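You operate a simulated robot arm through the tools that you are given. There is no shell and no other tool.

You run a simulated robot arm. Do the job below in one go: nothing can be reset, and whatever is moved stays where it is left.

## Task
Stand each of the four markers in the holder of its colour.

It is judged by the outcome, as a careful person would: the job done as asked, and still so three seconds after it is handed in. It fails if anything else is knocked over, pushed out of place, dropped, spilled or broken.

## Robot
A 5-joint arm with a two-finger parallel gripper, fixed in place. Base frame: the origin is at the foot of the arm, x ahead of it, y to its left, z up; the work surface is at about z = 0. Units: cm, degrees, N and s.
With the tool pointing down near the work surface it reaches from about 26 to 68 cm from the base axis. Its first joint turns from -66.0 to 66.0 degrees. The tool tilts only in the upright plane through the base axis and itself; it spins freely about its own axis. Payload 2.9 kg.
The TCP is the grasp point between the finger pads, 3 cm short of the fingertips. In the tool frame z runs along the fingers and y along their closing line. The gripper opens to 11 cm. The fingers are 2 cm wide and 1 cm thick; the gripper's body (4.8 by 11.2 cm) begins 5.5 cm behind the TCP.
Orientation is that of the tool frame in the base frame, as [roll, pitch, yaw] about the fixed x, y, z axes, in that order (R = Rz(yaw) Ry(pitch) Rx(roll)). With the fingers straight down and closing along the base's y, the tool's x points along the base's -x, its y along +y and its z along -z.

## Interface
- The arm moves only by the tool drive_tool. Its arguments are lists of equal length, an entry for each row: "translation": the shift along the tool's x, y, z in units of 50 mm (1.0 is 50 mm), a list of three; "angular": the turn, a rotation vector about the tool's x, y, z in units of 6 degrees (1.0 is 6 degrees), a list of three; "hand": the opening, from 0 (shut) to 1 (fully open). In form: {"translation": [[tx, ty, tz], ...], "angular": [[wx, wy, wz], ...], "hand": [hand, ...]}. A call has 1 to 20 rows; each row shifts and turns the commanded pose from where the row before left it, along the tool's axes as they then stand. A call with a number of a shift or a turn outside -1 to 1 is refused whole. Rows are played at 5 a second. More than 5 cm and 8.6 degrees between two rows, or a gripper value outside its range, and nothing of the call is played. A pose out of reach is approached as far as the arm can. The call stops where the force on the tool passes 40 N (or 10 N more than at its start, if that is more) or the arm is blocked; 0.2 s more then pass. Each finger travels about 10.8 cm/s and halts on what it meets, pressing with about 23 N; the grip force reading is that of the motor and also rises with nothing between the fingers. The clock runs only during rows and for 0.2 s after the last one: add rows that do not move to give the fingers time. It gives the time, the measured TCP pose, the force on the tool (base axes), the opening and the grip force at its end, in the units of the frame above (readings bear some noise), with the torque about the TCP (base axes, N m) and any sound that the robot's microphone picked up.
- Cameras (640 x 400 px; columns grow to the right, rows downward): "scene" is fixed at [3.65, -44.57, 61.58]; the picture's right is [0.80, -0.61, 0.00], its down [-0.28, -0.37, -0.89] and it looks along [0.54, 0.71, -0.46] (base axes); focal length 341 px, centre (320, 200). "wrist" rides on the gripper at [7.2, 1.7, -10.3] in the tool frame; the picture's right is [-0.23, 0.97, 0.00], its down [-0.76, -0.18, -0.62] and it looks along [-0.61, -0.14, 0.78] (tool axes); focal length 222 px, centre (320, 200). There is no depth. A picture from a camera that has moved, and an enlarged one, comes with that camera's place and axes in the base frame and with its lens.
- camera(camera): a new picture of that camera. The clock stands still meanwhile.
- zoom(camera, box): a new picture of the part [left, top, right, bottom] of that camera's present view, enlarged. The clock stands still meanwhile.
- hand_in(): hands the job in; it is judged then, once.

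Nothing tells you positions but the pictures and the camera data. Unless the task says otherwise, let go and move clear before handing in.

The tools are called as a command line: name --argument value ..., lists and objects as JSON in quotes. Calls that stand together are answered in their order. drive_tool: Moves the arm, as the interface text tells. Its arguments: {"type":"object","properties":{"translation":{"type":"array"},"angular":{"type":"array"},"hand":{"type":"array"}},"required":["translation","angular","hand"]} The other tools are called the same way: camera (camera) takes a picture; zoom (camera, box) takes an enlarged picture of a part of a camera's view; hand_in () hands the job in.

At the start:

```text
time: 0.0
eef_pos: [43.95, 5.86, 37.39]
tool_rot: [-180.0, 0.0, -180.0]
contact_force: [-0.2, -0.1, -0.7]
moment: [0.01, 0.01, 0.0]
finger_gap: 10.99
grip_force: 0.1
```

scene: 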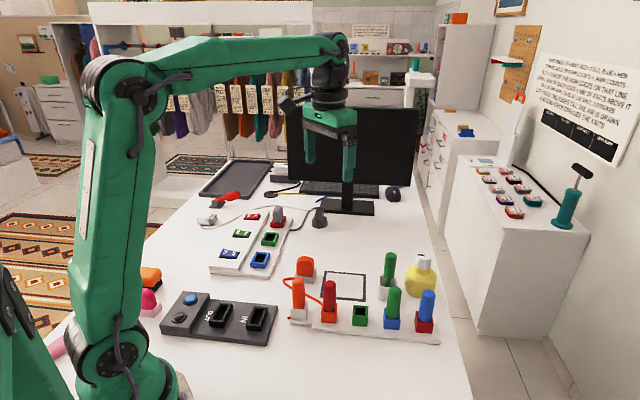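
wrist: 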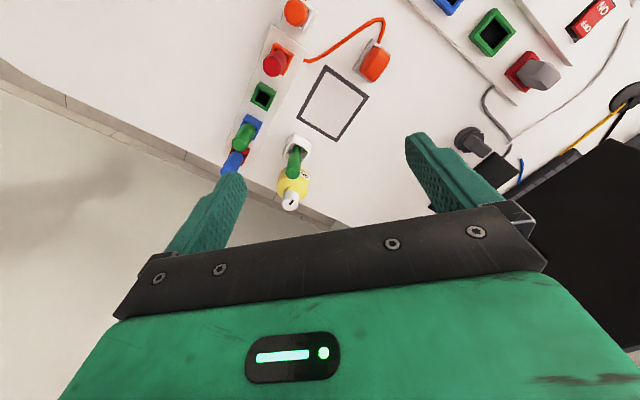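

I see a rack at front with coloured holders and markers standing in them (some mismatched). I'll look closer before planning.

zoom --camera "scene" --box '[270, 230, 450, 350]'

zoom --camera "scene" --box '[180, 170, 340, 280]'

zoom --camera "wrist" --box '[200, 0, 420, 220]'

zoom --camera "scene" --box '[500, 40, 640, 170]'

zoom --camera "scene" --box '[130, 250, 300, 360]'

```text
3.33 times, centred on (360, 290) of scene
camera zoom: at [3.65, -44.57, 61.58], right [0.8, -0.61, 0.0], down [-0.28, -0.37, -0.89], along [0.54, 0.71, -0.46], focal length 1138 px, centre (187, -100)
```

zoom: 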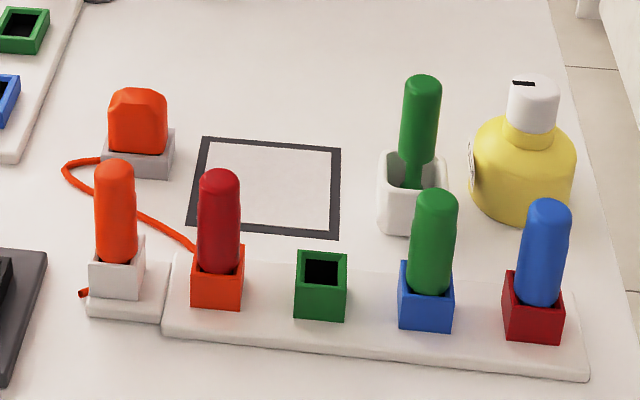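

```text
3.64 times, centred on (260, 225) of scene
camera zoom: at [3.65, -44.57, 61.58], right [0.8, -0.61, 0.0], down [-0.28, -0.37, -0.89], along [0.54, 0.71, -0.46], focal length 1241 px, centre (538, 109)
```

zoom: 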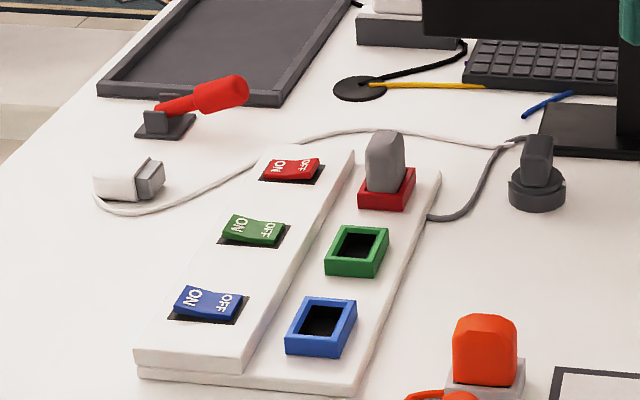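

```text
1.82 times, centred on (310, 110) of wrist
camera zoom: at [36.71, 7.5, 47.72], right [0.23, 0.97, 0.0], down [0.76, -0.18, 0.62], along [0.61, -0.14, -0.78], focal length 404 px, centre (338, 364)
```

zoom: 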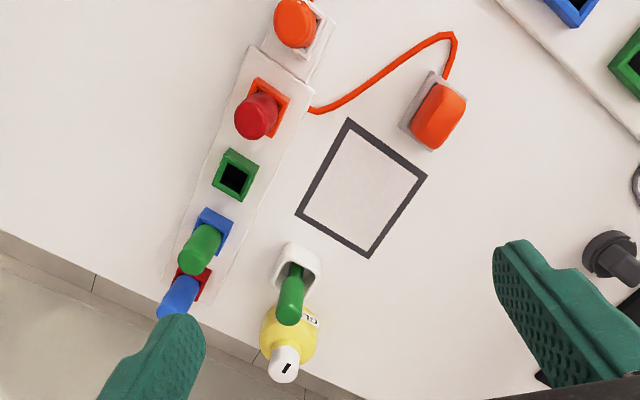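

```text
3.08 times, centred on (570, 105) of scene
camera zoom: at [3.65, -44.57, 61.58], right [0.8, -0.61, 0.0], down [-0.28, -0.37, -0.89], along [0.54, 0.71, -0.46], focal length 1050 px, centre (-449, 492)
```

zoom: 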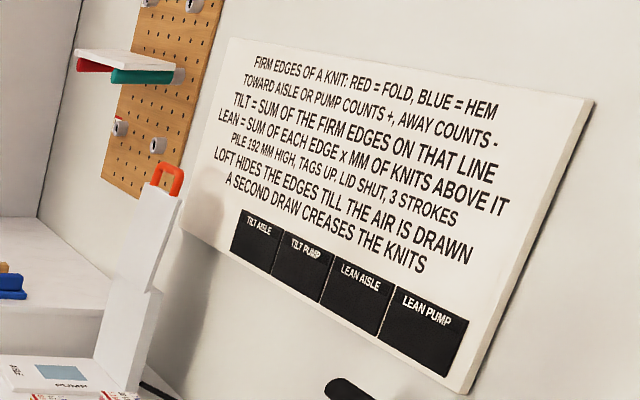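

```text
3.64 times, centred on (215, 305) of scene
camera zoom: at [3.65, -44.57, 61.58], right [0.8, -0.61, 0.0], down [-0.28, -0.37, -0.89], along [0.54, 0.71, -0.46], focal length 1241 px, centre (702, -182)
```

zoom: 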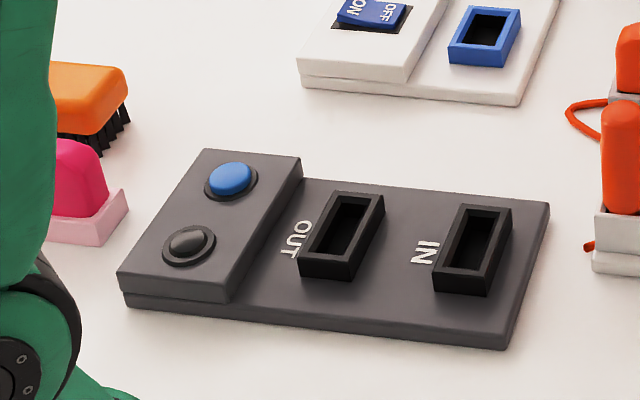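

The row runs diagonally from about (41, 0) to (56, -14.5): the orange holder holds the red marker, the green holder is empty, the blue one holds green and the red one holds blue. The orange marker is in a white stand. I'll move above the row, align with it and look closer.

drive_tool --translation '[[0.1, -0.2, 0.5], [0.1, -0.2, 0.5], [0.1, -0.2, 0.5], [0.1, -0.2, 0.5], [0, 0, 0], [0, 0, 0], [0, 0, 0], [0, 0, 0], [0, 0, 0], [0, 0, 0], [0, 0, 0], [0, 0, 0], [0, 0, 0]]' --angular '[[0, 0, 0], [0, 0, 0], [0, 0, 0], [0, 0, 0], [0, 0, 1], [0, 0, 1], [0, 0, 1], [0, 0, 1], [0, 0, 1], [0, 0, 1], [0, 0, 1], [0, 0, 0.5], [0, 0, 0]]' --hand '[1, 1, 1, 1, 1, 1, 1, 1, 1, 1, 1, 1, 1]'

camera --camera "wrist"

camera --camera "scene"

```text
time: 2.8
eef_pos: [42.01, 1.79, 27.4]
tool_rot: [179.9, 0.0, 134.8]
contact_force: [-0.1, 0.6, 0.4]
moment: [0.0, -0.04, 0.01]
finger_gap: 11.0
grip_force: 0.0
```

```text
taken
camera wrist: at [38.04, 8.13, 37.75], right [0.85, 0.53, 0.0], down [0.41, -0.66, 0.62], along [0.33, -0.53, -0.78], focal length 222 px, centre (320, 200)
```

wrist: 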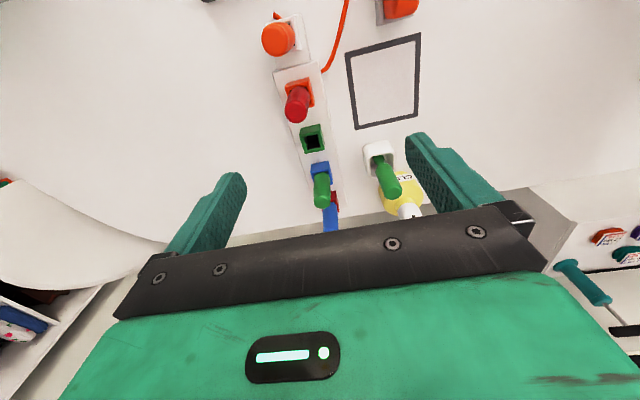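

```text
taken
```

scene: 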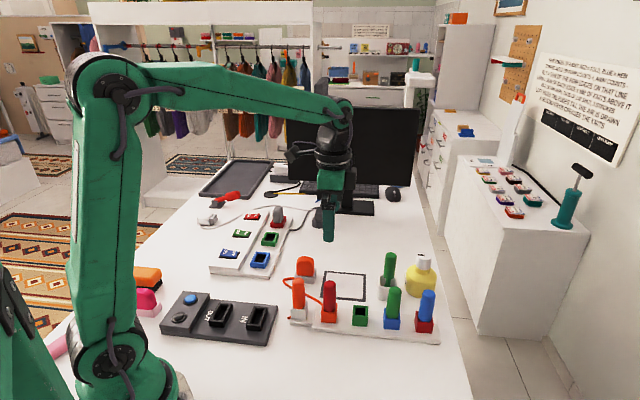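

The row is in view from above; I'm enlarging it to locate every holder and check the cord.

zoom --camera "wrist" --box '[240, 0, 440, 125]'

zoom --camera "wrist" --box '[270, 110, 430, 240]'

zoom --camera "scene" --box '[275, 245, 375, 330]'

zoom --camera "scene" --box '[345, 245, 445, 345]'

```text
3.20 times, centred on (340, 62) of wrist
camera zoom: at [38.04, 8.13, 37.75], right [0.85, 0.53, 0.0], down [0.41, -0.66, 0.62], along [0.33, -0.53, -0.78], focal length 711 px, centre (256, 640)
```

zoom: 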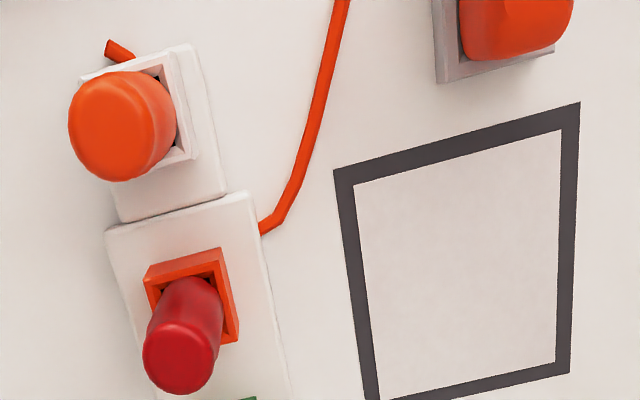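

```text
3.08 times, centred on (350, 175) of wrist
camera zoom: at [38.04, 8.13, 37.75], right [0.85, 0.53, 0.0], down [0.41, -0.66, 0.62], along [0.33, -0.53, -0.78], focal length 684 px, centre (228, 277)
```

zoom: 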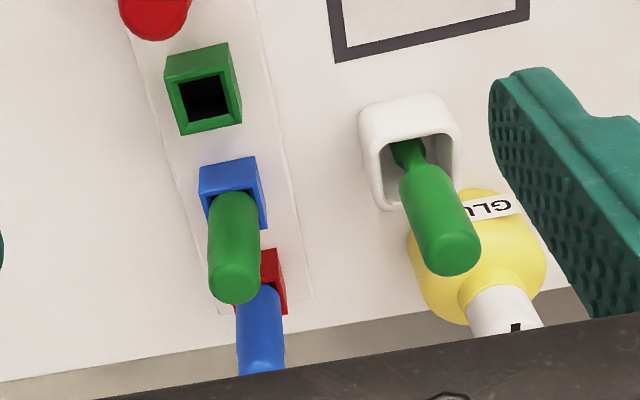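

```text
4.71 times, centred on (325, 288) of scene
camera zoom: at [3.65, -44.57, 61.58], right [0.8, -0.61, 0.0], down [-0.28, -0.37, -0.89], along [0.54, 0.71, -0.46], focal length 1606 px, centre (296, -212)
```

zoom: 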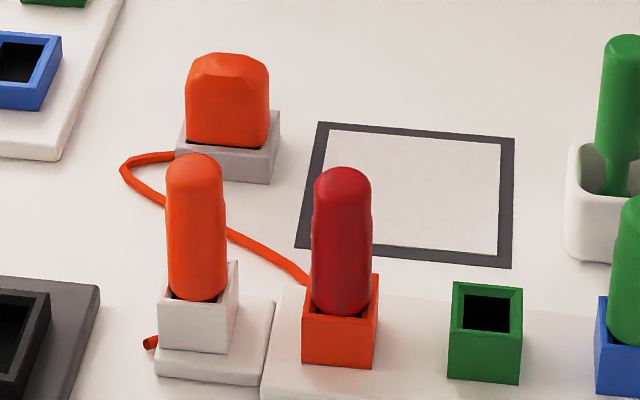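

```text
4.00 times, centred on (395, 295) of scene
camera zoom: at [3.65, -44.57, 61.58], right [0.8, -0.61, 0.0], down [-0.28, -0.37, -0.89], along [0.54, 0.71, -0.46], focal length 1366 px, centre (20, -180)
```

zoom: 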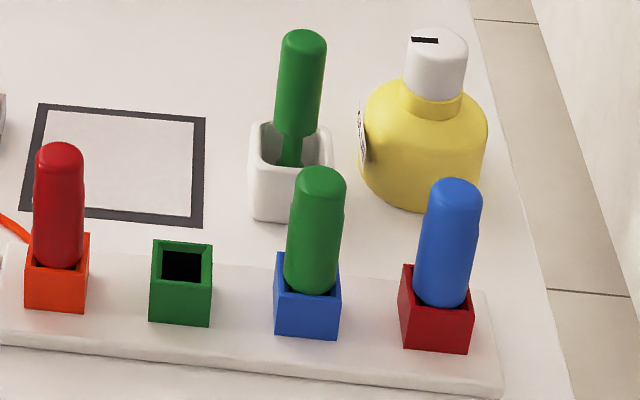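

All four holders and the stand are evenly spaced, about 7 cm apart at roughly -44°, with tops near z = 4.5 and marker tops near z = 12. The green object in the white cup is the glue brush, so I'll leave it alone. Next I move over the green marker (49.9, -10.1) with the gripper partly closed and check alignment.

drive_tool --translation '[[-0.7, -0.139, 0.25], [-0.7, -0.139, 0.25], [-0.7, -0.139, 0.25], [-0.7, -0.139, 0.25], [0, 0, 0.5], [0, 0, 0.4], [0, 0, 0]]' --angular '[[0, 0, 0], [0, 0, 0], [0, 0, 0], [0, 0, 0], [0, 0, 0], [0, 0, 0], [0, 0, 0]]' --hand '[0.55, 0.55, 0.55, 0.55, 0.55, 0.55, 0.55]'

camera --camera "wrist"

zoom --camera "scene" --box '[280, 180, 460, 340]'

```text
time: 4.4
eef_pos: [49.78, -9.99, 17.85]
tool_rot: [-179.9, 0.0, 135.1]
contact_force: [0.5, 0.3, -0.8]
moment: [0.01, -0.03, -0.01]
finger_gap: 6.06
grip_force: 0.1
```

```text
taken
camera wrist: at [45.9, -3.71, 28.16], right [0.85, 0.53, 0.0], down [0.41, -0.66, 0.62], along [0.33, -0.53, -0.78], focal length 222 px, centre (320, 200)
```

wrist: 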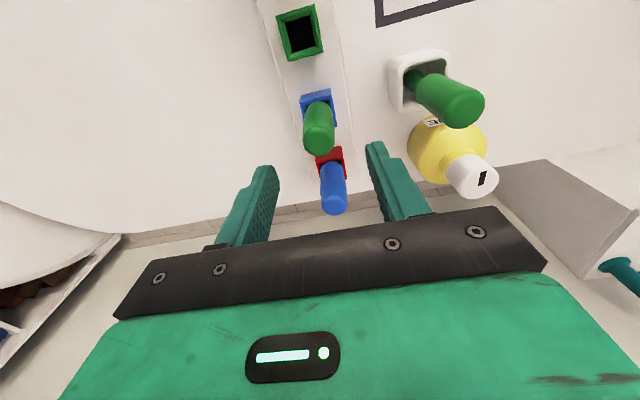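

```text
2.50 times, centred on (370, 260) of scene
camera zoom: at [3.65, -44.57, 61.58], right [0.8, -0.61, 0.0], down [-0.28, -0.37, -0.89], along [0.54, 0.71, -0.46], focal length 853 px, centre (195, 50)
```

zoom: 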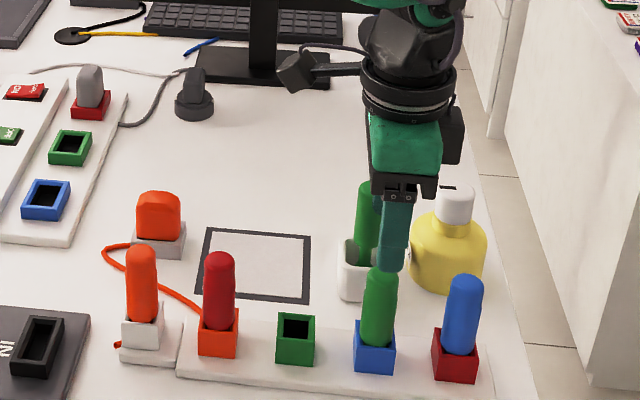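

The green marker is centred on the finger axis (column 320). I descend to z ≈ 8.3 and close on it.

drive_tool --translation '[[0, 0, 0.5], [0, 0, 0.5], [0, 0, 0.5], [0, 0, 0.41], [0, 0, 0]]' --angular '[[0, 0, 0], [0, 0, 0], [0, 0, 0], [0, 0, 0], [0, 0, 0]]' --hand '[0.55, 0.55, 0.55, 0.55, 0.55]'

zoom --camera "wrist" --box '[220, 0, 420, 240]'

zoom --camera "scene" --box '[340, 230, 460, 340]'

```text
time: 5.6
eef_pos: [49.77, -10.06, 8.35]
tool_rot: [-179.9, 0.0, 135.0]
contact_force: [0.3, -0.4, -0.1]
moment: [0.0, 0.01, 0.01]
finger_gap: 6.04
grip_force: 0.0
```

```text
1.67 times, centred on (320, 120) of wrist
camera zoom: at [45.93, -3.75, 18.59], right [0.85, 0.53, 0.0], down [0.41, -0.66, 0.62], along [0.33, -0.53, -0.78], focal length 370 px, centre (320, 333)
```

zoom: 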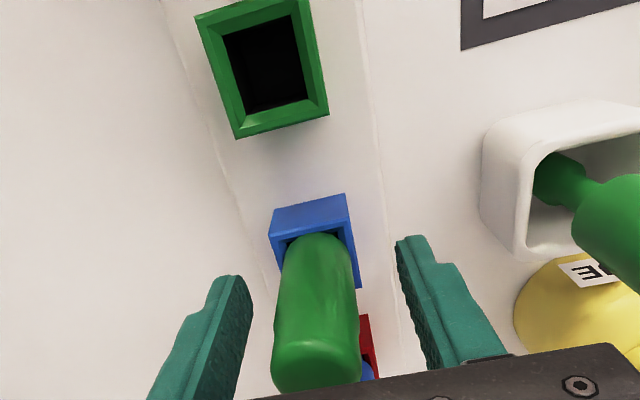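

```text
3.64 times, centred on (400, 285) of scene
camera zoom: at [3.65, -44.57, 61.58], right [0.8, -0.61, 0.0], down [-0.28, -0.37, -0.89], along [0.54, 0.71, -0.46], focal length 1241 px, centre (29, -109)
```

zoom: 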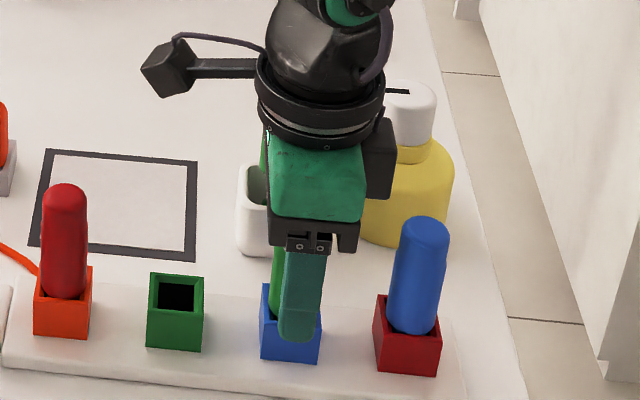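

The fingers straddle the marker cleanly, clear of the holder. Closing now.

drive_tool --translation '[[0, 0, 0], [0, 0, 0], [0, 0, 0], [0, 0, 0], [0, 0, 0]]' --angular '[[0, 0, 0], [0, 0, 0], [0, 0, 0], [0, 0, 0], [0, 0, 0]]' --hand '[0.4, 0.25, 0.15, 0, 0]'

zoom --camera "wrist" --box '[220, 0, 420, 240]'

```text
time: 6.8
eef_pos: [49.78, -10.19, 8.2]
tool_rot: [-179.9, -0.1, 134.9]
contact_force: [-14.3, -17.0, 5.4]
moment: [-0.44, 0.27, -0.01]
finger_gap: 2.76
grip_force: 22.8
```

```text
1.67 times, centred on (320, 120) of wrist
camera zoom: at [45.88, -3.83, 18.6], right [0.85, 0.53, 0.0], down [0.41, -0.67, 0.62], along [0.33, -0.53, -0.78], focal length 370 px, centre (320, 333)
```

zoom: 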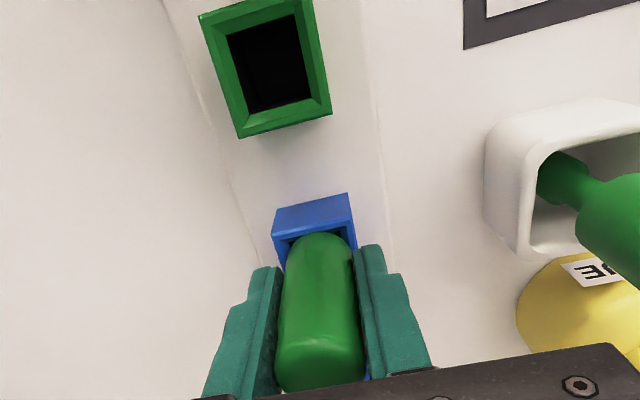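

The fingers closed on the marker (2.76 cm), but there is a side load of about 22 N along the closing line, so I'm a bit off-centre. I shift slightly sideways to relieve it.

drive_tool --translation '[[0, -0.02, 0], [0, -0.02, 0], [0, 0, 0]]' --angular '[[0, 0, 0], [0, 0, 0], [0, 0, 0]]' --hand '[0, 0, 0]'

```text
time: 7.6
eef_pos: [50.01, -10.02, 8.38]
tool_rot: [180.0, 0.1, 135.2]
contact_force: [0.2, 0.2, 0.2]
moment: [0.03, 0.02, 0.0]
finger_gap: 2.78
grip_force: 22.7
```

The load is gone and the grip holds (2.78 cm). Lifting straight up.

drive_tool --translation '[[0, 0, -0.2], [0, 0, -0.3], [0, 0, -0.4], [0, 0, -0.5], [0, 0, -0.5], [0, 0, -0.3], [0, 0, 0]]' --angular '[[0, 0, 0], [0, 0, 0], [0, 0, 0], [0, 0, 0], [0, 0, 0], [0, 0, 0], [0, 0, 0]]' --hand '[0, 0, 0, 0, 0, 0, 0]'

camera --camera "wrist"

zoom --camera "scene" --box '[300, 190, 460, 340]'

```text
time: 9.2
eef_pos: [49.63, -10.21, 19.32]
tool_rot: [180.0, 0.0, 134.9]
contact_force: [-0.5, -0.8, -0.3]
moment: [-0.02, -0.01, 0.03]
finger_gap: 2.77
grip_force: 22.6
```

```text
taken
camera wrist: at [45.77, -3.87, 29.71], right [0.85, 0.53, 0.0], down [0.41, -0.66, 0.62], along [0.33, -0.53, -0.78], focal length 222 px, centre (320, 200)
```

wrist: 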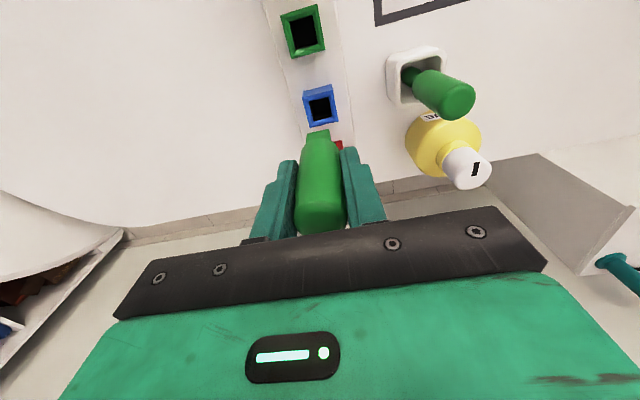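

```text
2.67 times, centred on (380, 265) of scene
camera zoom: at [3.65, -44.57, 61.58], right [0.8, -0.61, 0.0], down [-0.28, -0.37, -0.89], along [0.54, 0.71, -0.46], focal length 910 px, centre (160, 27)
```

zoom: 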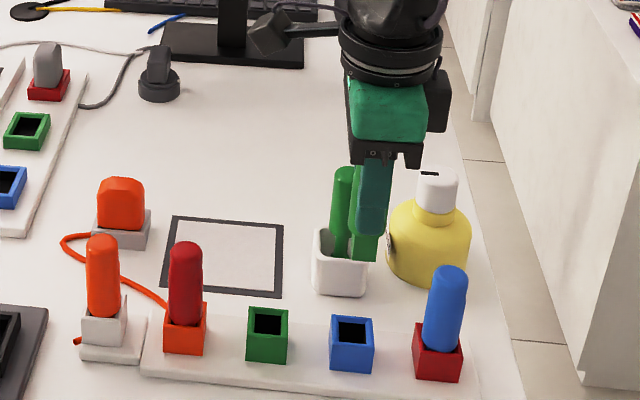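

The marker lifted cleanly and has a squarish peg; the blue holder is now empty. Zooming to see peg shape and measure the holes.

zoom --camera "wrist" --box '[260, 0, 400, 140]'

zoom --camera "wrist" --box '[250, 110, 390, 250]'

zoom --camera "scene" --box '[350, 240, 430, 340]'

```text
2.86 times, centred on (330, 70) of wrist
camera zoom: at [45.77, -3.87, 29.71], right [0.85, 0.53, 0.0], down [0.41, -0.66, 0.62], along [0.33, -0.53, -0.78], focal length 635 px, centre (291, 571)
```

zoom: 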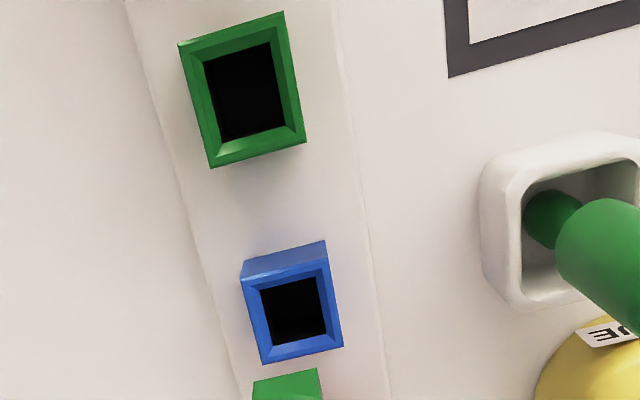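

```text
2.86 times, centred on (320, 180) of wrist
camera zoom: at [45.77, -3.87, 29.71], right [0.85, 0.53, 0.0], down [0.41, -0.66, 0.62], along [0.33, -0.53, -0.78], focal length 635 px, centre (320, 257)
```

zoom: 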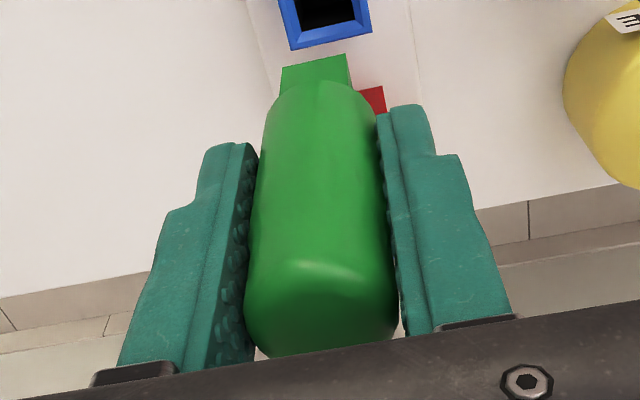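

```text
4.00 times, centred on (390, 290) of scene
camera zoom: at [3.65, -44.57, 61.58], right [0.8, -0.61, 0.0], down [-0.28, -0.37, -0.89], along [0.54, 0.71, -0.46], focal length 1366 px, centre (40, -160)
```

zoom: 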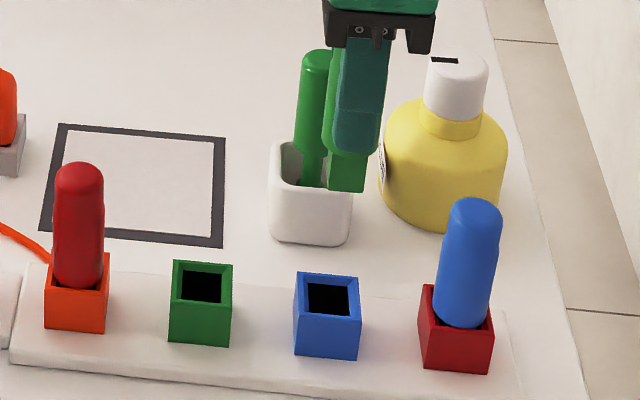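

The peg is rectangular and matches the chamfered holes, so I keep this orientation. Moving 7.05 cm along the row to the green holder.

drive_tool --translation '[[0.35, 0, 0], [0.35, 0, 0], [0.35, 0, 0], [0.36, 0, 0], [0, 0, 0.5], [0, 0, 0.3], [0, 0, 0]]' --angular '[[0, 0, 0], [0, 0, 0], [0, 0, 0], [0, 0, 0], [0, 0, 0], [0, 0, 0], [0, 0, 0]]' --hand '[0, 0, 0, 0, 0, 0, 0]'

camera --camera "wrist"

zoom --camera "scene" --box '[320, 230, 420, 340]'

```text
time: 10.8
eef_pos: [44.78, -5.24, 15.25]
tool_rot: [180.0, -0.1, 135.0]
contact_force: [0.1, 0.1, 0.1]
moment: [0.03, 0.01, 0.04]
finger_gap: 2.79
grip_force: 22.9
```

```text
taken
camera wrist: at [40.84, 1.09, 25.72], right [0.85, 0.53, 0.0], down [0.41, -0.66, 0.62], along [0.33, -0.53, -0.78], focal length 222 px, centre (320, 200)
```

wrist: 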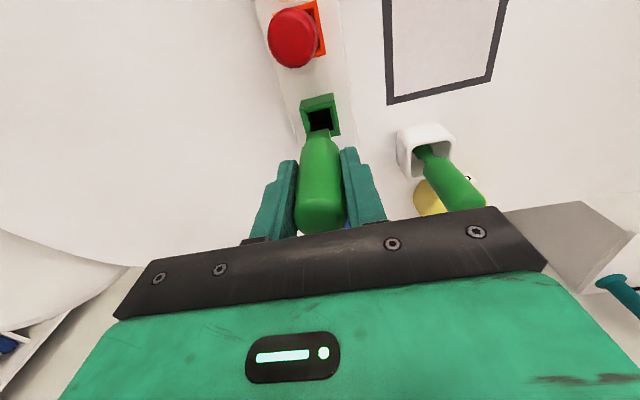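

```text
3.64 times, centred on (370, 285) of scene
camera zoom: at [3.65, -44.57, 61.58], right [0.8, -0.61, 0.0], down [-0.28, -0.37, -0.89], along [0.54, 0.71, -0.46], focal length 1241 px, centre (138, -109)
```

zoom: 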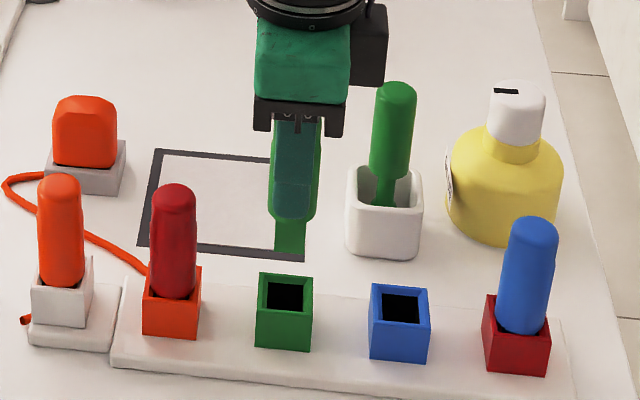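

The peg hangs above the green holder. Descend until it's just above the rim and check alignment.

drive_tool --translation '[[0, 0, 0.3], [0, 0, 0.32], [0, 0, 0]]' --angular '[[0, 0, 0], [0, 0, 0], [0, 0, 0]]' --hand '[0, 0, 0]'

zoom --camera "wrist" --box '[260, 60, 380, 180]'

zoom --camera "scene" --box '[330, 260, 400, 340]'

```text
time: 11.6
eef_pos: [44.74, -5.26, 12.24]
tool_rot: [-179.9, 0.0, 135.0]
contact_force: [0.2, -0.2, -0.9]
moment: [-0.02, 0.0, -0.02]
finger_gap: 2.78
grip_force: 23.4
```

```text
3.33 times, centred on (320, 120) of wrist
camera zoom: at [40.84, 1.13, 22.56], right [0.85, 0.53, 0.0], down [0.41, -0.66, 0.62], along [0.33, -0.53, -0.78], focal length 740 px, centre (320, 467)
```

zoom: 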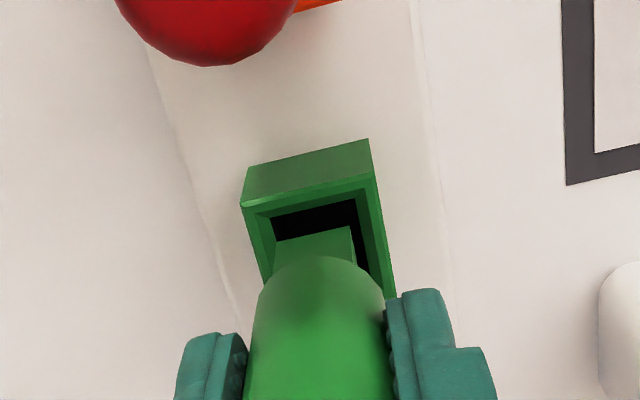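

```text
5.00 times, centred on (365, 300) of scene
camera zoom: at [3.65, -44.57, 61.58], right [0.8, -0.61, 0.0], down [-0.28, -0.37, -0.89], along [0.54, 0.71, -0.46], focal length 1707 px, centre (95, -300)
```

zoom: 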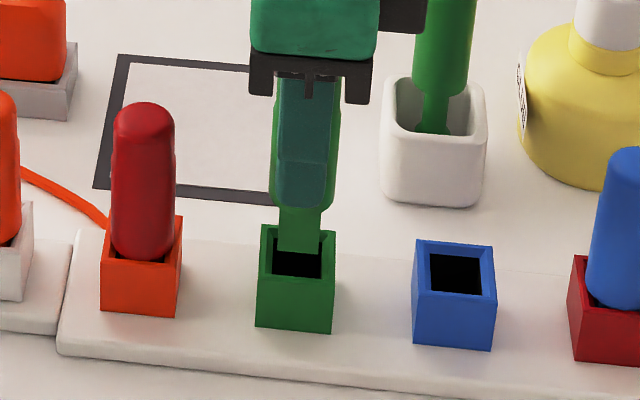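

The peg is just over the hole, roughly 1–2 mm to the left; I correct that and insert slowly.

drive_tool --translation '[[0, 0.028, 0], [0, 0, 0.1], [0, 0, 0.1], [0, 0, 0.1], [0, 0, 0.1], [0, 0, 0.1], [0, 0, 0.1], [0, 0, 0.1], [0, 0, 0.06], [0, 0, 0]]' --angular '[[0, 0, 0], [0, 0, 0], [0, 0, 0], [0, 0, 0], [0, 0, 0], [0, 0, 0], [0, 0, 0], [0, 0, 0], [0, 0, 0], [0, 0, 0]]' --hand '[0, 0, 0, 0, 0, 0, 0, 0, 0, 0]'

zoom --camera "wrist" --box '[240, 60, 400, 240]'

zoom --camera "scene" --box '[330, 250, 410, 340]'

```text
time: 13.8
eef_pos: [44.94, -5.07, 8.6]
tool_rot: [179.9, 0.1, 135.1]
contact_force: [-2.6, -5.7, 16.4]
moment: [-0.37, 0.2, 0.05]
finger_gap: 2.79
grip_force: 23.0
```

```text
2.22 times, centred on (320, 150) of wrist
camera zoom: at [40.97, 1.16, 18.82], right [0.85, 0.53, 0.0], down [0.41, -0.66, 0.62], along [0.33, -0.53, -0.78], focal length 494 px, centre (320, 311)
```

zoom: 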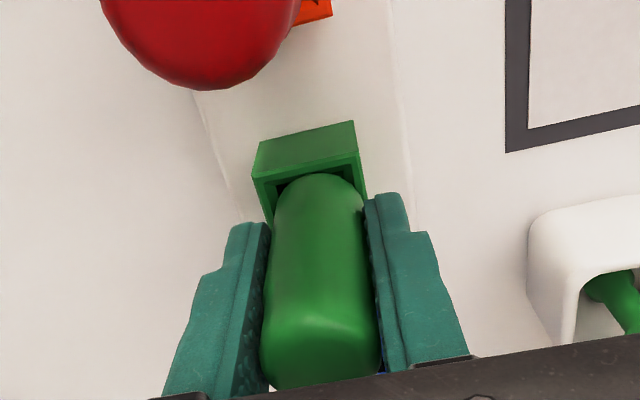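

```text
4.44 times, centred on (370, 295) of scene
camera zoom: at [3.64, -44.56, 61.59], right [0.8, -0.61, 0.0], down [-0.28, -0.37, -0.89], along [0.54, 0.71, -0.46], focal length 1517 px, centre (98, -222)
```

zoom: 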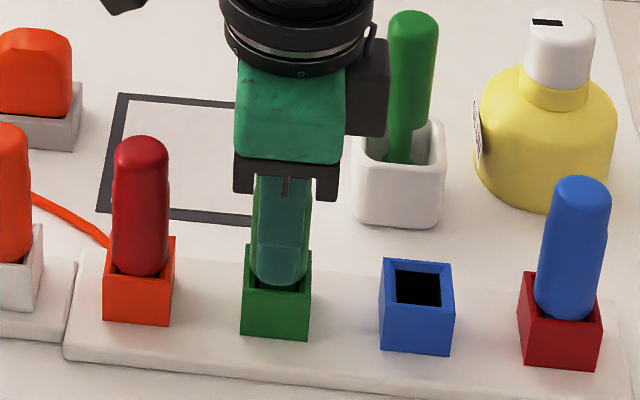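

The marker is seated in the green holder (light upward contact of 16 N at the bottom). I'll ease up a hair, release and rise.

drive_tool --translation '[[0, 0, -0.02], [0, 0, 0], [0, 0, 0], [0, 0, 0]]' --angular '[[0, 0, 0], [0, 0, 0], [0, 0, 0], [0, 0, 0]]' --hand '[0, 0.4, 0.55, 0.55]'

zoom --camera "wrist" --box '[240, 60, 400, 240]'

```text
time: 14.8
eef_pos: [44.94, -5.15, 8.54]
tool_rot: [180.0, 0.0, 135.0]
contact_force: [-1.1, -0.4, -0.5]
moment: [-0.01, -0.06, -0.01]
finger_gap: 6.07
grip_force: 0.1
```

```text
2.22 times, centred on (320, 150) of wrist
camera zoom: at [40.93, 1.18, 18.86], right [0.85, 0.53, 0.0], down [0.41, -0.66, 0.62], along [0.33, -0.53, -0.78], focal length 494 px, centre (320, 311)
```

zoom: 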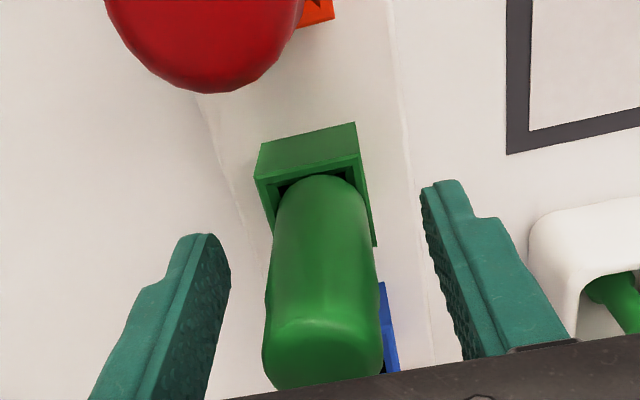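

Green stands in green. Next, the blue marker in the red holder, about 14.1 cm along the row.

drive_tool --translation '[[0, 0, -0.5], [0, 0, -0.7], [0, 0, -0.7], [-0.5, 0, 0], [-0.7, 0, 0], [-0.8, 0, 0], [-0.5, 0, 0], [-0.33, 0, 0], [0, 0, 0]]' --angular '[[0, 0, 0], [0, 0, 0], [0, 0, 0], [0, 0, 0], [0, 0, 0], [0, 0, 0], [0, 0, 0], [0, 0, 0], [0, 0, 0]]' --hand '[0.55, 0.55, 0.55, 0.55, 0.55, 0.55, 0.55, 0.55, 0.55]'

zoom --camera "wrist" --box '[220, 0, 440, 220]'

zoom --camera "scene" --box '[320, 200, 460, 340]'

```text
time: 16.8
eef_pos: [54.96, -15.21, 18.01]
tool_rot: [-180.0, 0.0, 135.1]
contact_force: [-0.4, -0.7, 0.2]
moment: [0.01, 0.0, 0.0]
finger_gap: 6.04
grip_force: 0.0
```

```text
1.82 times, centred on (330, 110) of wrist
camera zoom: at [50.99, -8.83, 28.42], right [0.85, 0.53, 0.0], down [0.41, -0.66, 0.62], along [0.33, -0.53, -0.78], focal length 404 px, centre (302, 364)
```

zoom: 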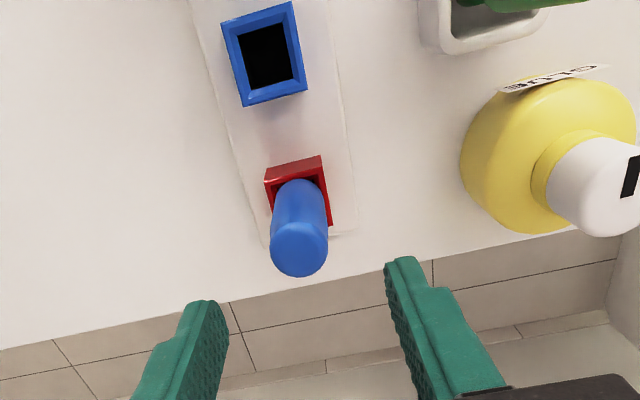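

```text
2.86 times, centred on (390, 270) of scene
camera zoom: at [3.65, -44.57, 61.58], right [0.8, -0.61, 0.0], down [-0.28, -0.37, -0.89], along [0.54, 0.71, -0.46], focal length 975 px, centre (120, 0)
```

zoom: 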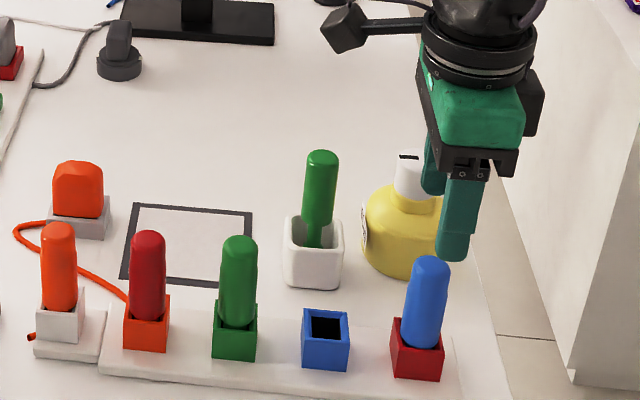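

The blue marker is centred under the fingers. Descending and gripping.

drive_tool --translation '[[0, -0.02, 0.5], [0, 0, 0.5], [0, 0, 0.5], [0, 0, 0.43], [0, 0, 0], [0, 0, 0], [0, 0, 0], [0, 0, 0], [0, 0, 0], [0, 0, 0]]' --angular '[[0, 0, 0], [0, 0, 0], [0, 0, 0], [0, 0, 0], [0, 0, 0], [0, 0, 0], [0, 0, 0], [0, 0, 0], [0, 0, 0], [0, 0, 0]]' --hand '[0.55, 0.55, 0.55, 0.55, 0.55, 0.4, 0.25, 0.15, 0, 0]'

zoom --camera "wrist" --box '[220, 0, 420, 240]'

```text
time: 19.0
eef_pos: [54.78, -15.24, 8.53]
tool_rot: [179.9, 0.0, 135.1]
contact_force: [-0.8, -2.3, -1.1]
moment: [-0.12, 0.08, -0.02]
finger_gap: 2.77
grip_force: 22.7
```

```text
1.67 times, centred on (320, 120) of wrist
camera zoom: at [50.88, -8.9, 18.81], right [0.85, 0.53, 0.0], down [0.41, -0.66, 0.62], along [0.33, -0.53, -0.78], focal length 370 px, centre (320, 333)
```

zoom: 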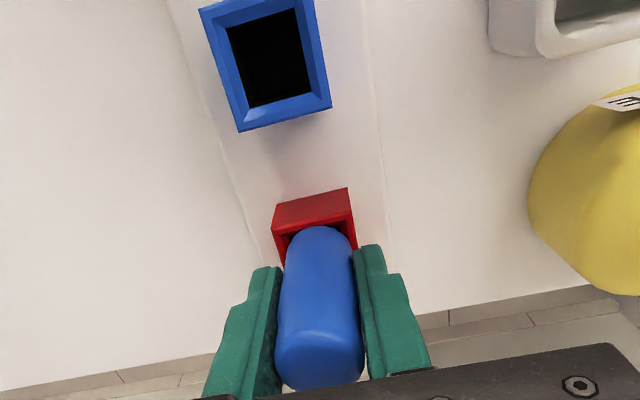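

Gripped with almost no side load. Lift and shift 7.05 cm to the blue holder.

drive_tool --translation '[[0, 0, -0.2], [0, 0, -0.3], [0, 0, -0.4], [0, 0, -0.3], [0, 0, -0.1], [0.3, 0, 0], [0.4, 0.01, 0], [0.4, 0, 0], [0.31, 0, 0], [0, 0, 0.2], [0, 0, 0.2], [0, 0, 0.13], [0, 0, 0]]' --angular '[[0, 0, 0], [0, 0, 0], [0, 0, 0], [0, 0, 0], [0, 0, 0], [0, 0, 0], [0, 0, 0], [0, 0, 0], [0, 0, 0], [0, 0, 0], [0, 0, 0], [0, 0, 0], [0, 0, 0]]' --hand '[0, 0, 0, 0, 0, 0, 0, 0, 0, 0, 0, 0, 0]'

zoom --camera "wrist" --box '[260, 60, 380, 180]'

zoom --camera "scene" --box '[350, 250, 450, 350]'

```text
time: 21.8
eef_pos: [49.8, -10.2, 12.21]
tool_rot: [180.0, -0.1, 135.0]
contact_force: [0.9, 0.6, 0.1]
moment: [-0.01, -0.02, 0.02]
finger_gap: 2.75
grip_force: 22.4
```

```text
3.33 times, centred on (320, 120) of wrist
camera zoom: at [45.9, -3.91, 22.6], right [0.85, 0.53, 0.0], down [0.41, -0.66, 0.62], along [0.33, -0.53, -0.78], focal length 740 px, centre (320, 467)
```

zoom: 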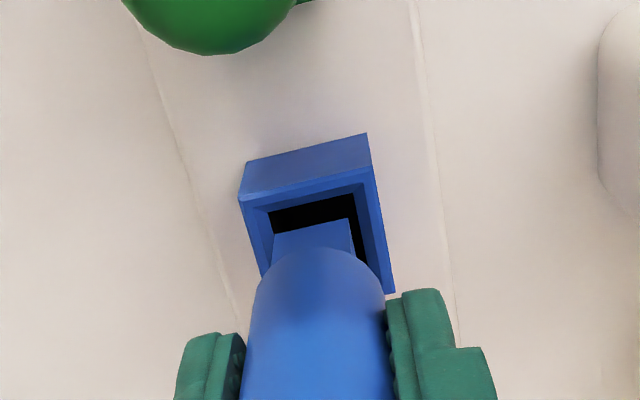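

```text
4.00 times, centred on (400, 300) of scene
camera zoom: at [3.65, -44.57, 61.58], right [0.8, -0.61, 0.0], down [-0.28, -0.37, -0.89], along [0.54, 0.71, -0.46], focal length 1366 px, centre (0, -200)
```

zoom: 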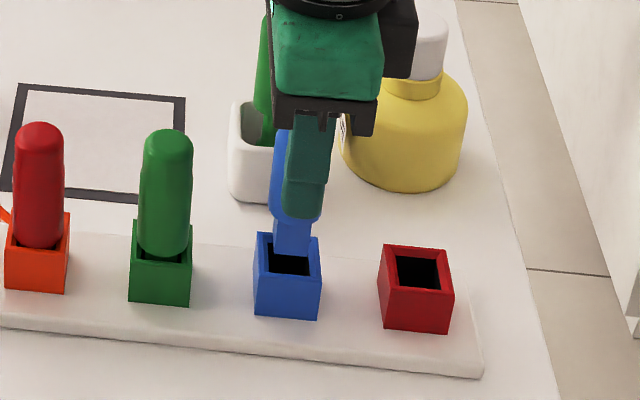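

The geometry matches the previous insertion. Apply the same small sideways correction and insert.

drive_tool --translation '[[0.012, 0.028, 0], [0, 0, 0.1], [0, 0, 0.1], [0, 0, 0.1], [0, 0, 0.1], [0, 0, 0.1], [0, 0, 0.1], [0, 0, 0.1], [0, 0, 0.05], [0, 0, 0]]' --angular '[[0, 0, 0], [0, 0, 0], [0, 0, 0], [0, 0, 0], [0, 0, 0], [0, 0, 0], [0, 0, 0], [0, 0, 0], [0, 0, 0], [0, 0, 0]]' --hand '[0, 0, 0, 0, 0, 0, 0, 0, 0, 0]'

zoom --camera "wrist" --box '[240, 60, 400, 240]'

zoom --camera "scene" --box '[350, 250, 450, 350]'

```text
time: 24.0
eef_pos: [50.1, -10.19, 8.52]
tool_rot: [179.8, 0.2, 135.0]
contact_force: [-3.0, -5.2, 16.7]
moment: [-0.34, 0.27, 0.05]
finger_gap: 2.77
grip_force: 22.8
```

```text
2.22 times, centred on (320, 150) of wrist
camera zoom: at [46.0, -3.79, 18.87], right [0.85, 0.53, 0.0], down [0.41, -0.66, 0.62], along [0.33, -0.53, -0.78], focal length 494 px, centre (320, 311)
```

zoom: 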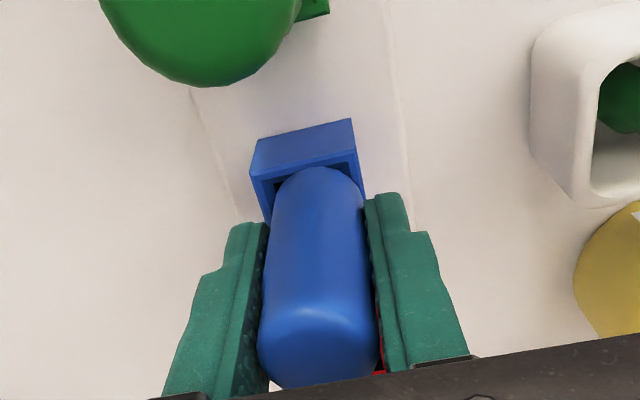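

```text
4.00 times, centred on (400, 300) of scene
camera zoom: at [3.64, -44.56, 61.59], right [0.8, -0.61, 0.0], down [-0.28, -0.37, -0.89], along [0.54, 0.71, -0.46], focal length 1366 px, centre (0, -200)
```

zoom: 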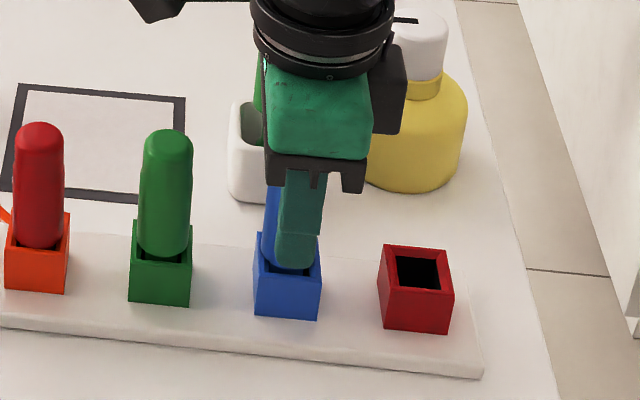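

Blue is seated. Release, rise, and go to the red marker in the orange holder.

drive_tool --translation '[[0, 0, -0.02], [0, 0, 0], [0, 0, 0], [0, 0, 0], [0, 0, -0.5], [0, 0, -0.7], [0, 0, -0.7], [0.5, -0.02, 0], [0.7, 0, 0], [0.8, 0, 0], [0.5, 0, 0], [0.32, 0, 0], [0, 0, 0]]' --angular '[[0, 0, 0], [0, 0, 0], [0, 0, 0], [0, 0, 0], [0, 0, 0], [0, 0, 0], [0, 0, 0], [0, 0, 0], [0, 0, 0], [0, 0, 0], [0, 0, 0], [0, 0, 0], [0, 0, 0]]' --hand '[0, 0.4, 0.55, 0.55, 0.55, 0.55, 0.55, 0.55, 0.55, 0.55, 0.55, 0.55, 0.55]'

zoom --camera "wrist" --box '[210, 0, 430, 220]'

zoom --camera "scene" --box '[280, 200, 440, 340]'

```text
time: 26.8
eef_pos: [39.87, -0.15, 18.02]
tool_rot: [179.9, 0.0, 135.0]
contact_force: [0.1, 0.1, -0.1]
moment: [-0.01, -0.03, 0.02]
finger_gap: 6.05
grip_force: 0.0
```

```text
1.82 times, centred on (320, 110) of wrist
camera zoom: at [35.94, 6.13, 28.4], right [0.85, 0.53, 0.0], down [0.41, -0.66, 0.62], along [0.33, -0.53, -0.78], focal length 404 px, centre (320, 364)
```

zoom: 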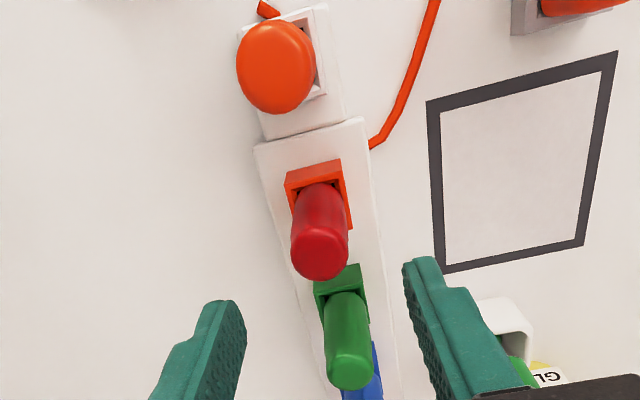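

```text
2.86 times, centred on (360, 270) of scene
camera zoom: at [3.65, -44.56, 61.58], right [0.8, -0.61, 0.0], down [-0.28, -0.37, -0.89], along [0.54, 0.71, -0.46], focal length 975 px, centre (206, 0)
```

zoom: 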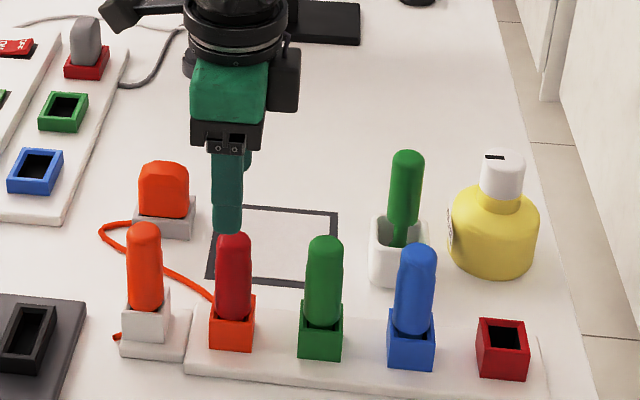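

The red marker is centred. Descend and grip.

drive_tool --translation '[[0, -0.01, 0.5], [0, 0, 0.5], [0, 0, 0.5], [0, 0, 0.43], [0, 0, 0], [0, 0, 0], [0, 0, 0], [0, 0, 0], [0, 0, 0], [0, 0, 0]]' --angular '[[0, 0, 0], [0, 0, 0], [0, 0, 0], [0, 0, 0], [0, 0, 0], [0, 0, 0], [0, 0, 0], [0, 0, 0], [0, 0, 0], [0, 0, 0]]' --hand '[0.55, 0.55, 0.55, 0.55, 0.55, 0.4, 0.25, 0.15, 0, 0]'

zoom --camera "wrist" --box '[220, 0, 420, 240]'

```text
time: 29.0
eef_pos: [40.0, -0.32, 8.35]
tool_rot: [-180.0, 0.1, 134.9]
contact_force: [-0.5, 1.0, -0.8]
moment: [0.1, -0.08, 0.01]
finger_gap: 2.8
grip_force: 23.5
```

```text
1.67 times, centred on (320, 120) of wrist
camera zoom: at [35.93, 6.05, 18.73], right [0.85, 0.53, 0.0], down [0.41, -0.66, 0.62], along [0.33, -0.53, -0.78], focal length 370 px, centre (320, 333)
```

zoom: 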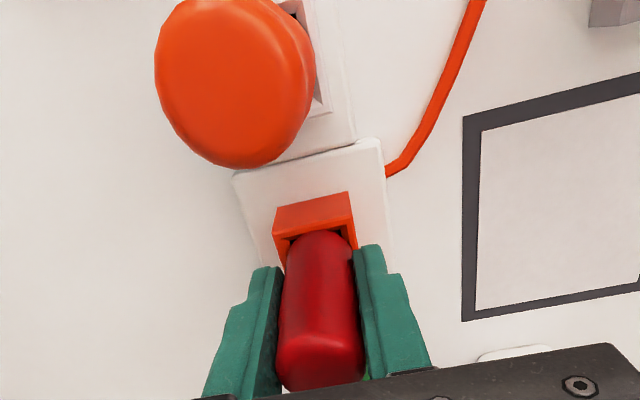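

Red is gripped with no side load. Lift high enough to pass over the others and carry it about 21.15 cm to the red holder.

drive_tool --translation '[[0, 0, -0.2], [0, 0, -0.4], [0, 0, -0.6], [0, 0, -0.7], [0, 0, -0.7], [-0.4, 0, 0], [-0.7, 0, 0], [-0.8, 0, 0], [-0.8, 0, 0], [-0.8, 0, 0], [-0.5, 0, 0], [-0.23, 0.01, 0], [0, 0, 0.5], [0, 0, 0.6], [0, 0, 0.4], [0, 0, 0]]' --angular '[[0, 0, 0], [0, 0, 0], [0, 0, 0], [0, 0, 0], [0, 0, 0], [0, 0, 0], [0, 0, 0], [0, 0, 0], [0, 0, 0], [0, 0, 0], [0, 0, 0], [0, 0, 0], [0, 0, 0], [0, 0, 0], [0, 0, 0], [0, 0, 0]]' --hand '[0, 0, 0, 0, 0, 0, 0, 0, 0, 0, 0, 0, 0, 0, 0, 0]'

zoom --camera "wrist" --box '[260, 60, 380, 180]'

zoom --camera "scene" --box '[370, 240, 470, 340]'

```text
time: 32.4
eef_pos: [54.77, -15.09, 13.87]
tool_rot: [180.0, 0.1, 135.0]
contact_force: [-0.7, -0.2, 0.2]
moment: [0.0, 0.02, 0.03]
finger_gap: 2.76
grip_force: 23.3
```

```text
3.33 times, centred on (320, 120) of wrist
camera zoom: at [50.88, -8.75, 24.18], right [0.85, 0.53, 0.0], down [0.41, -0.66, 0.62], along [0.33, -0.53, -0.78], focal length 740 px, centre (320, 467)
```

zoom: 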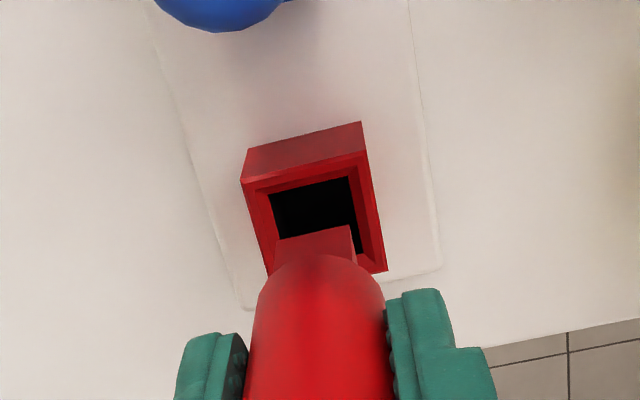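

```text
4.00 times, centred on (420, 290) of scene
camera zoom: at [3.65, -44.57, 61.58], right [0.8, -0.61, 0.0], down [-0.28, -0.37, -0.89], along [0.54, 0.71, -0.46], focal length 1366 px, centre (-80, -160)
```

zoom: 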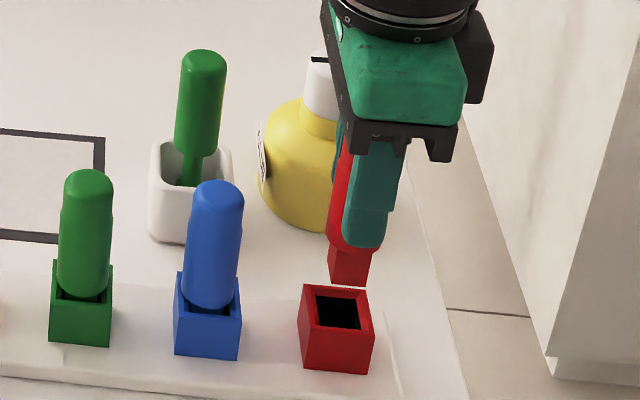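

Slightly higher than the earlier checks; lower to just above the rim and compare.

drive_tool --translation '[[0, 0, 0.2], [0, 0, 0.14], [0, 0, 0]]' --angular '[[0, 0, 0], [0, 0, 0], [0, 0, 0]]' --hand '[0, 0, 0]'

zoom --camera "wrist" --box '[260, 60, 380, 180]'

zoom --camera "scene" --box '[380, 260, 460, 340]'

```text
time: 33.2
eef_pos: [54.96, -15.03, 12.28]
tool_rot: [-179.9, 0.0, 135.0]
contact_force: [-0.2, 0.1, -0.5]
moment: [0.02, -0.02, 0.0]
finger_gap: 2.78
grip_force: 23.0
```

```text
3.33 times, centred on (320, 120) of wrist
camera zoom: at [50.9, -8.79, 22.51], right [0.85, 0.53, 0.0], down [0.41, -0.66, 0.62], along [0.33, -0.53, -0.78], focal length 740 px, centre (320, 467)
```

zoom: 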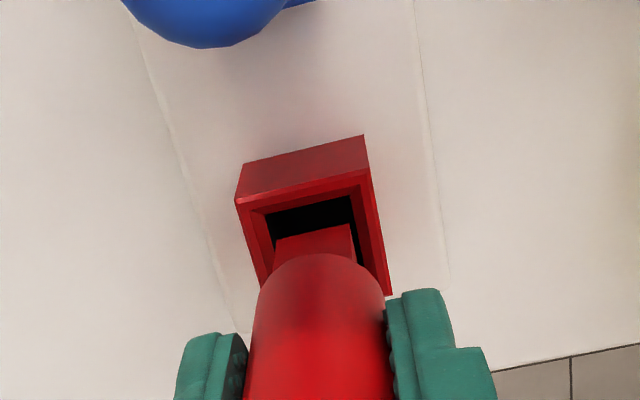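

```text
5.00 times, centred on (420, 300) of scene
camera zoom: at [3.65, -44.57, 61.58], right [0.8, -0.61, 0.0], down [-0.28, -0.37, -0.89], along [0.54, 0.71, -0.46], focal length 1707 px, centre (-180, -300)
```

zoom: 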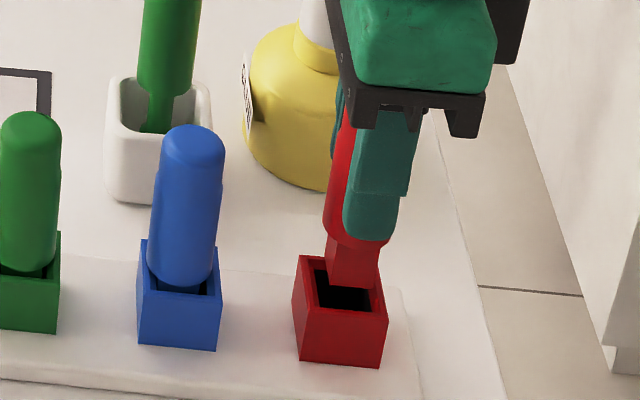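

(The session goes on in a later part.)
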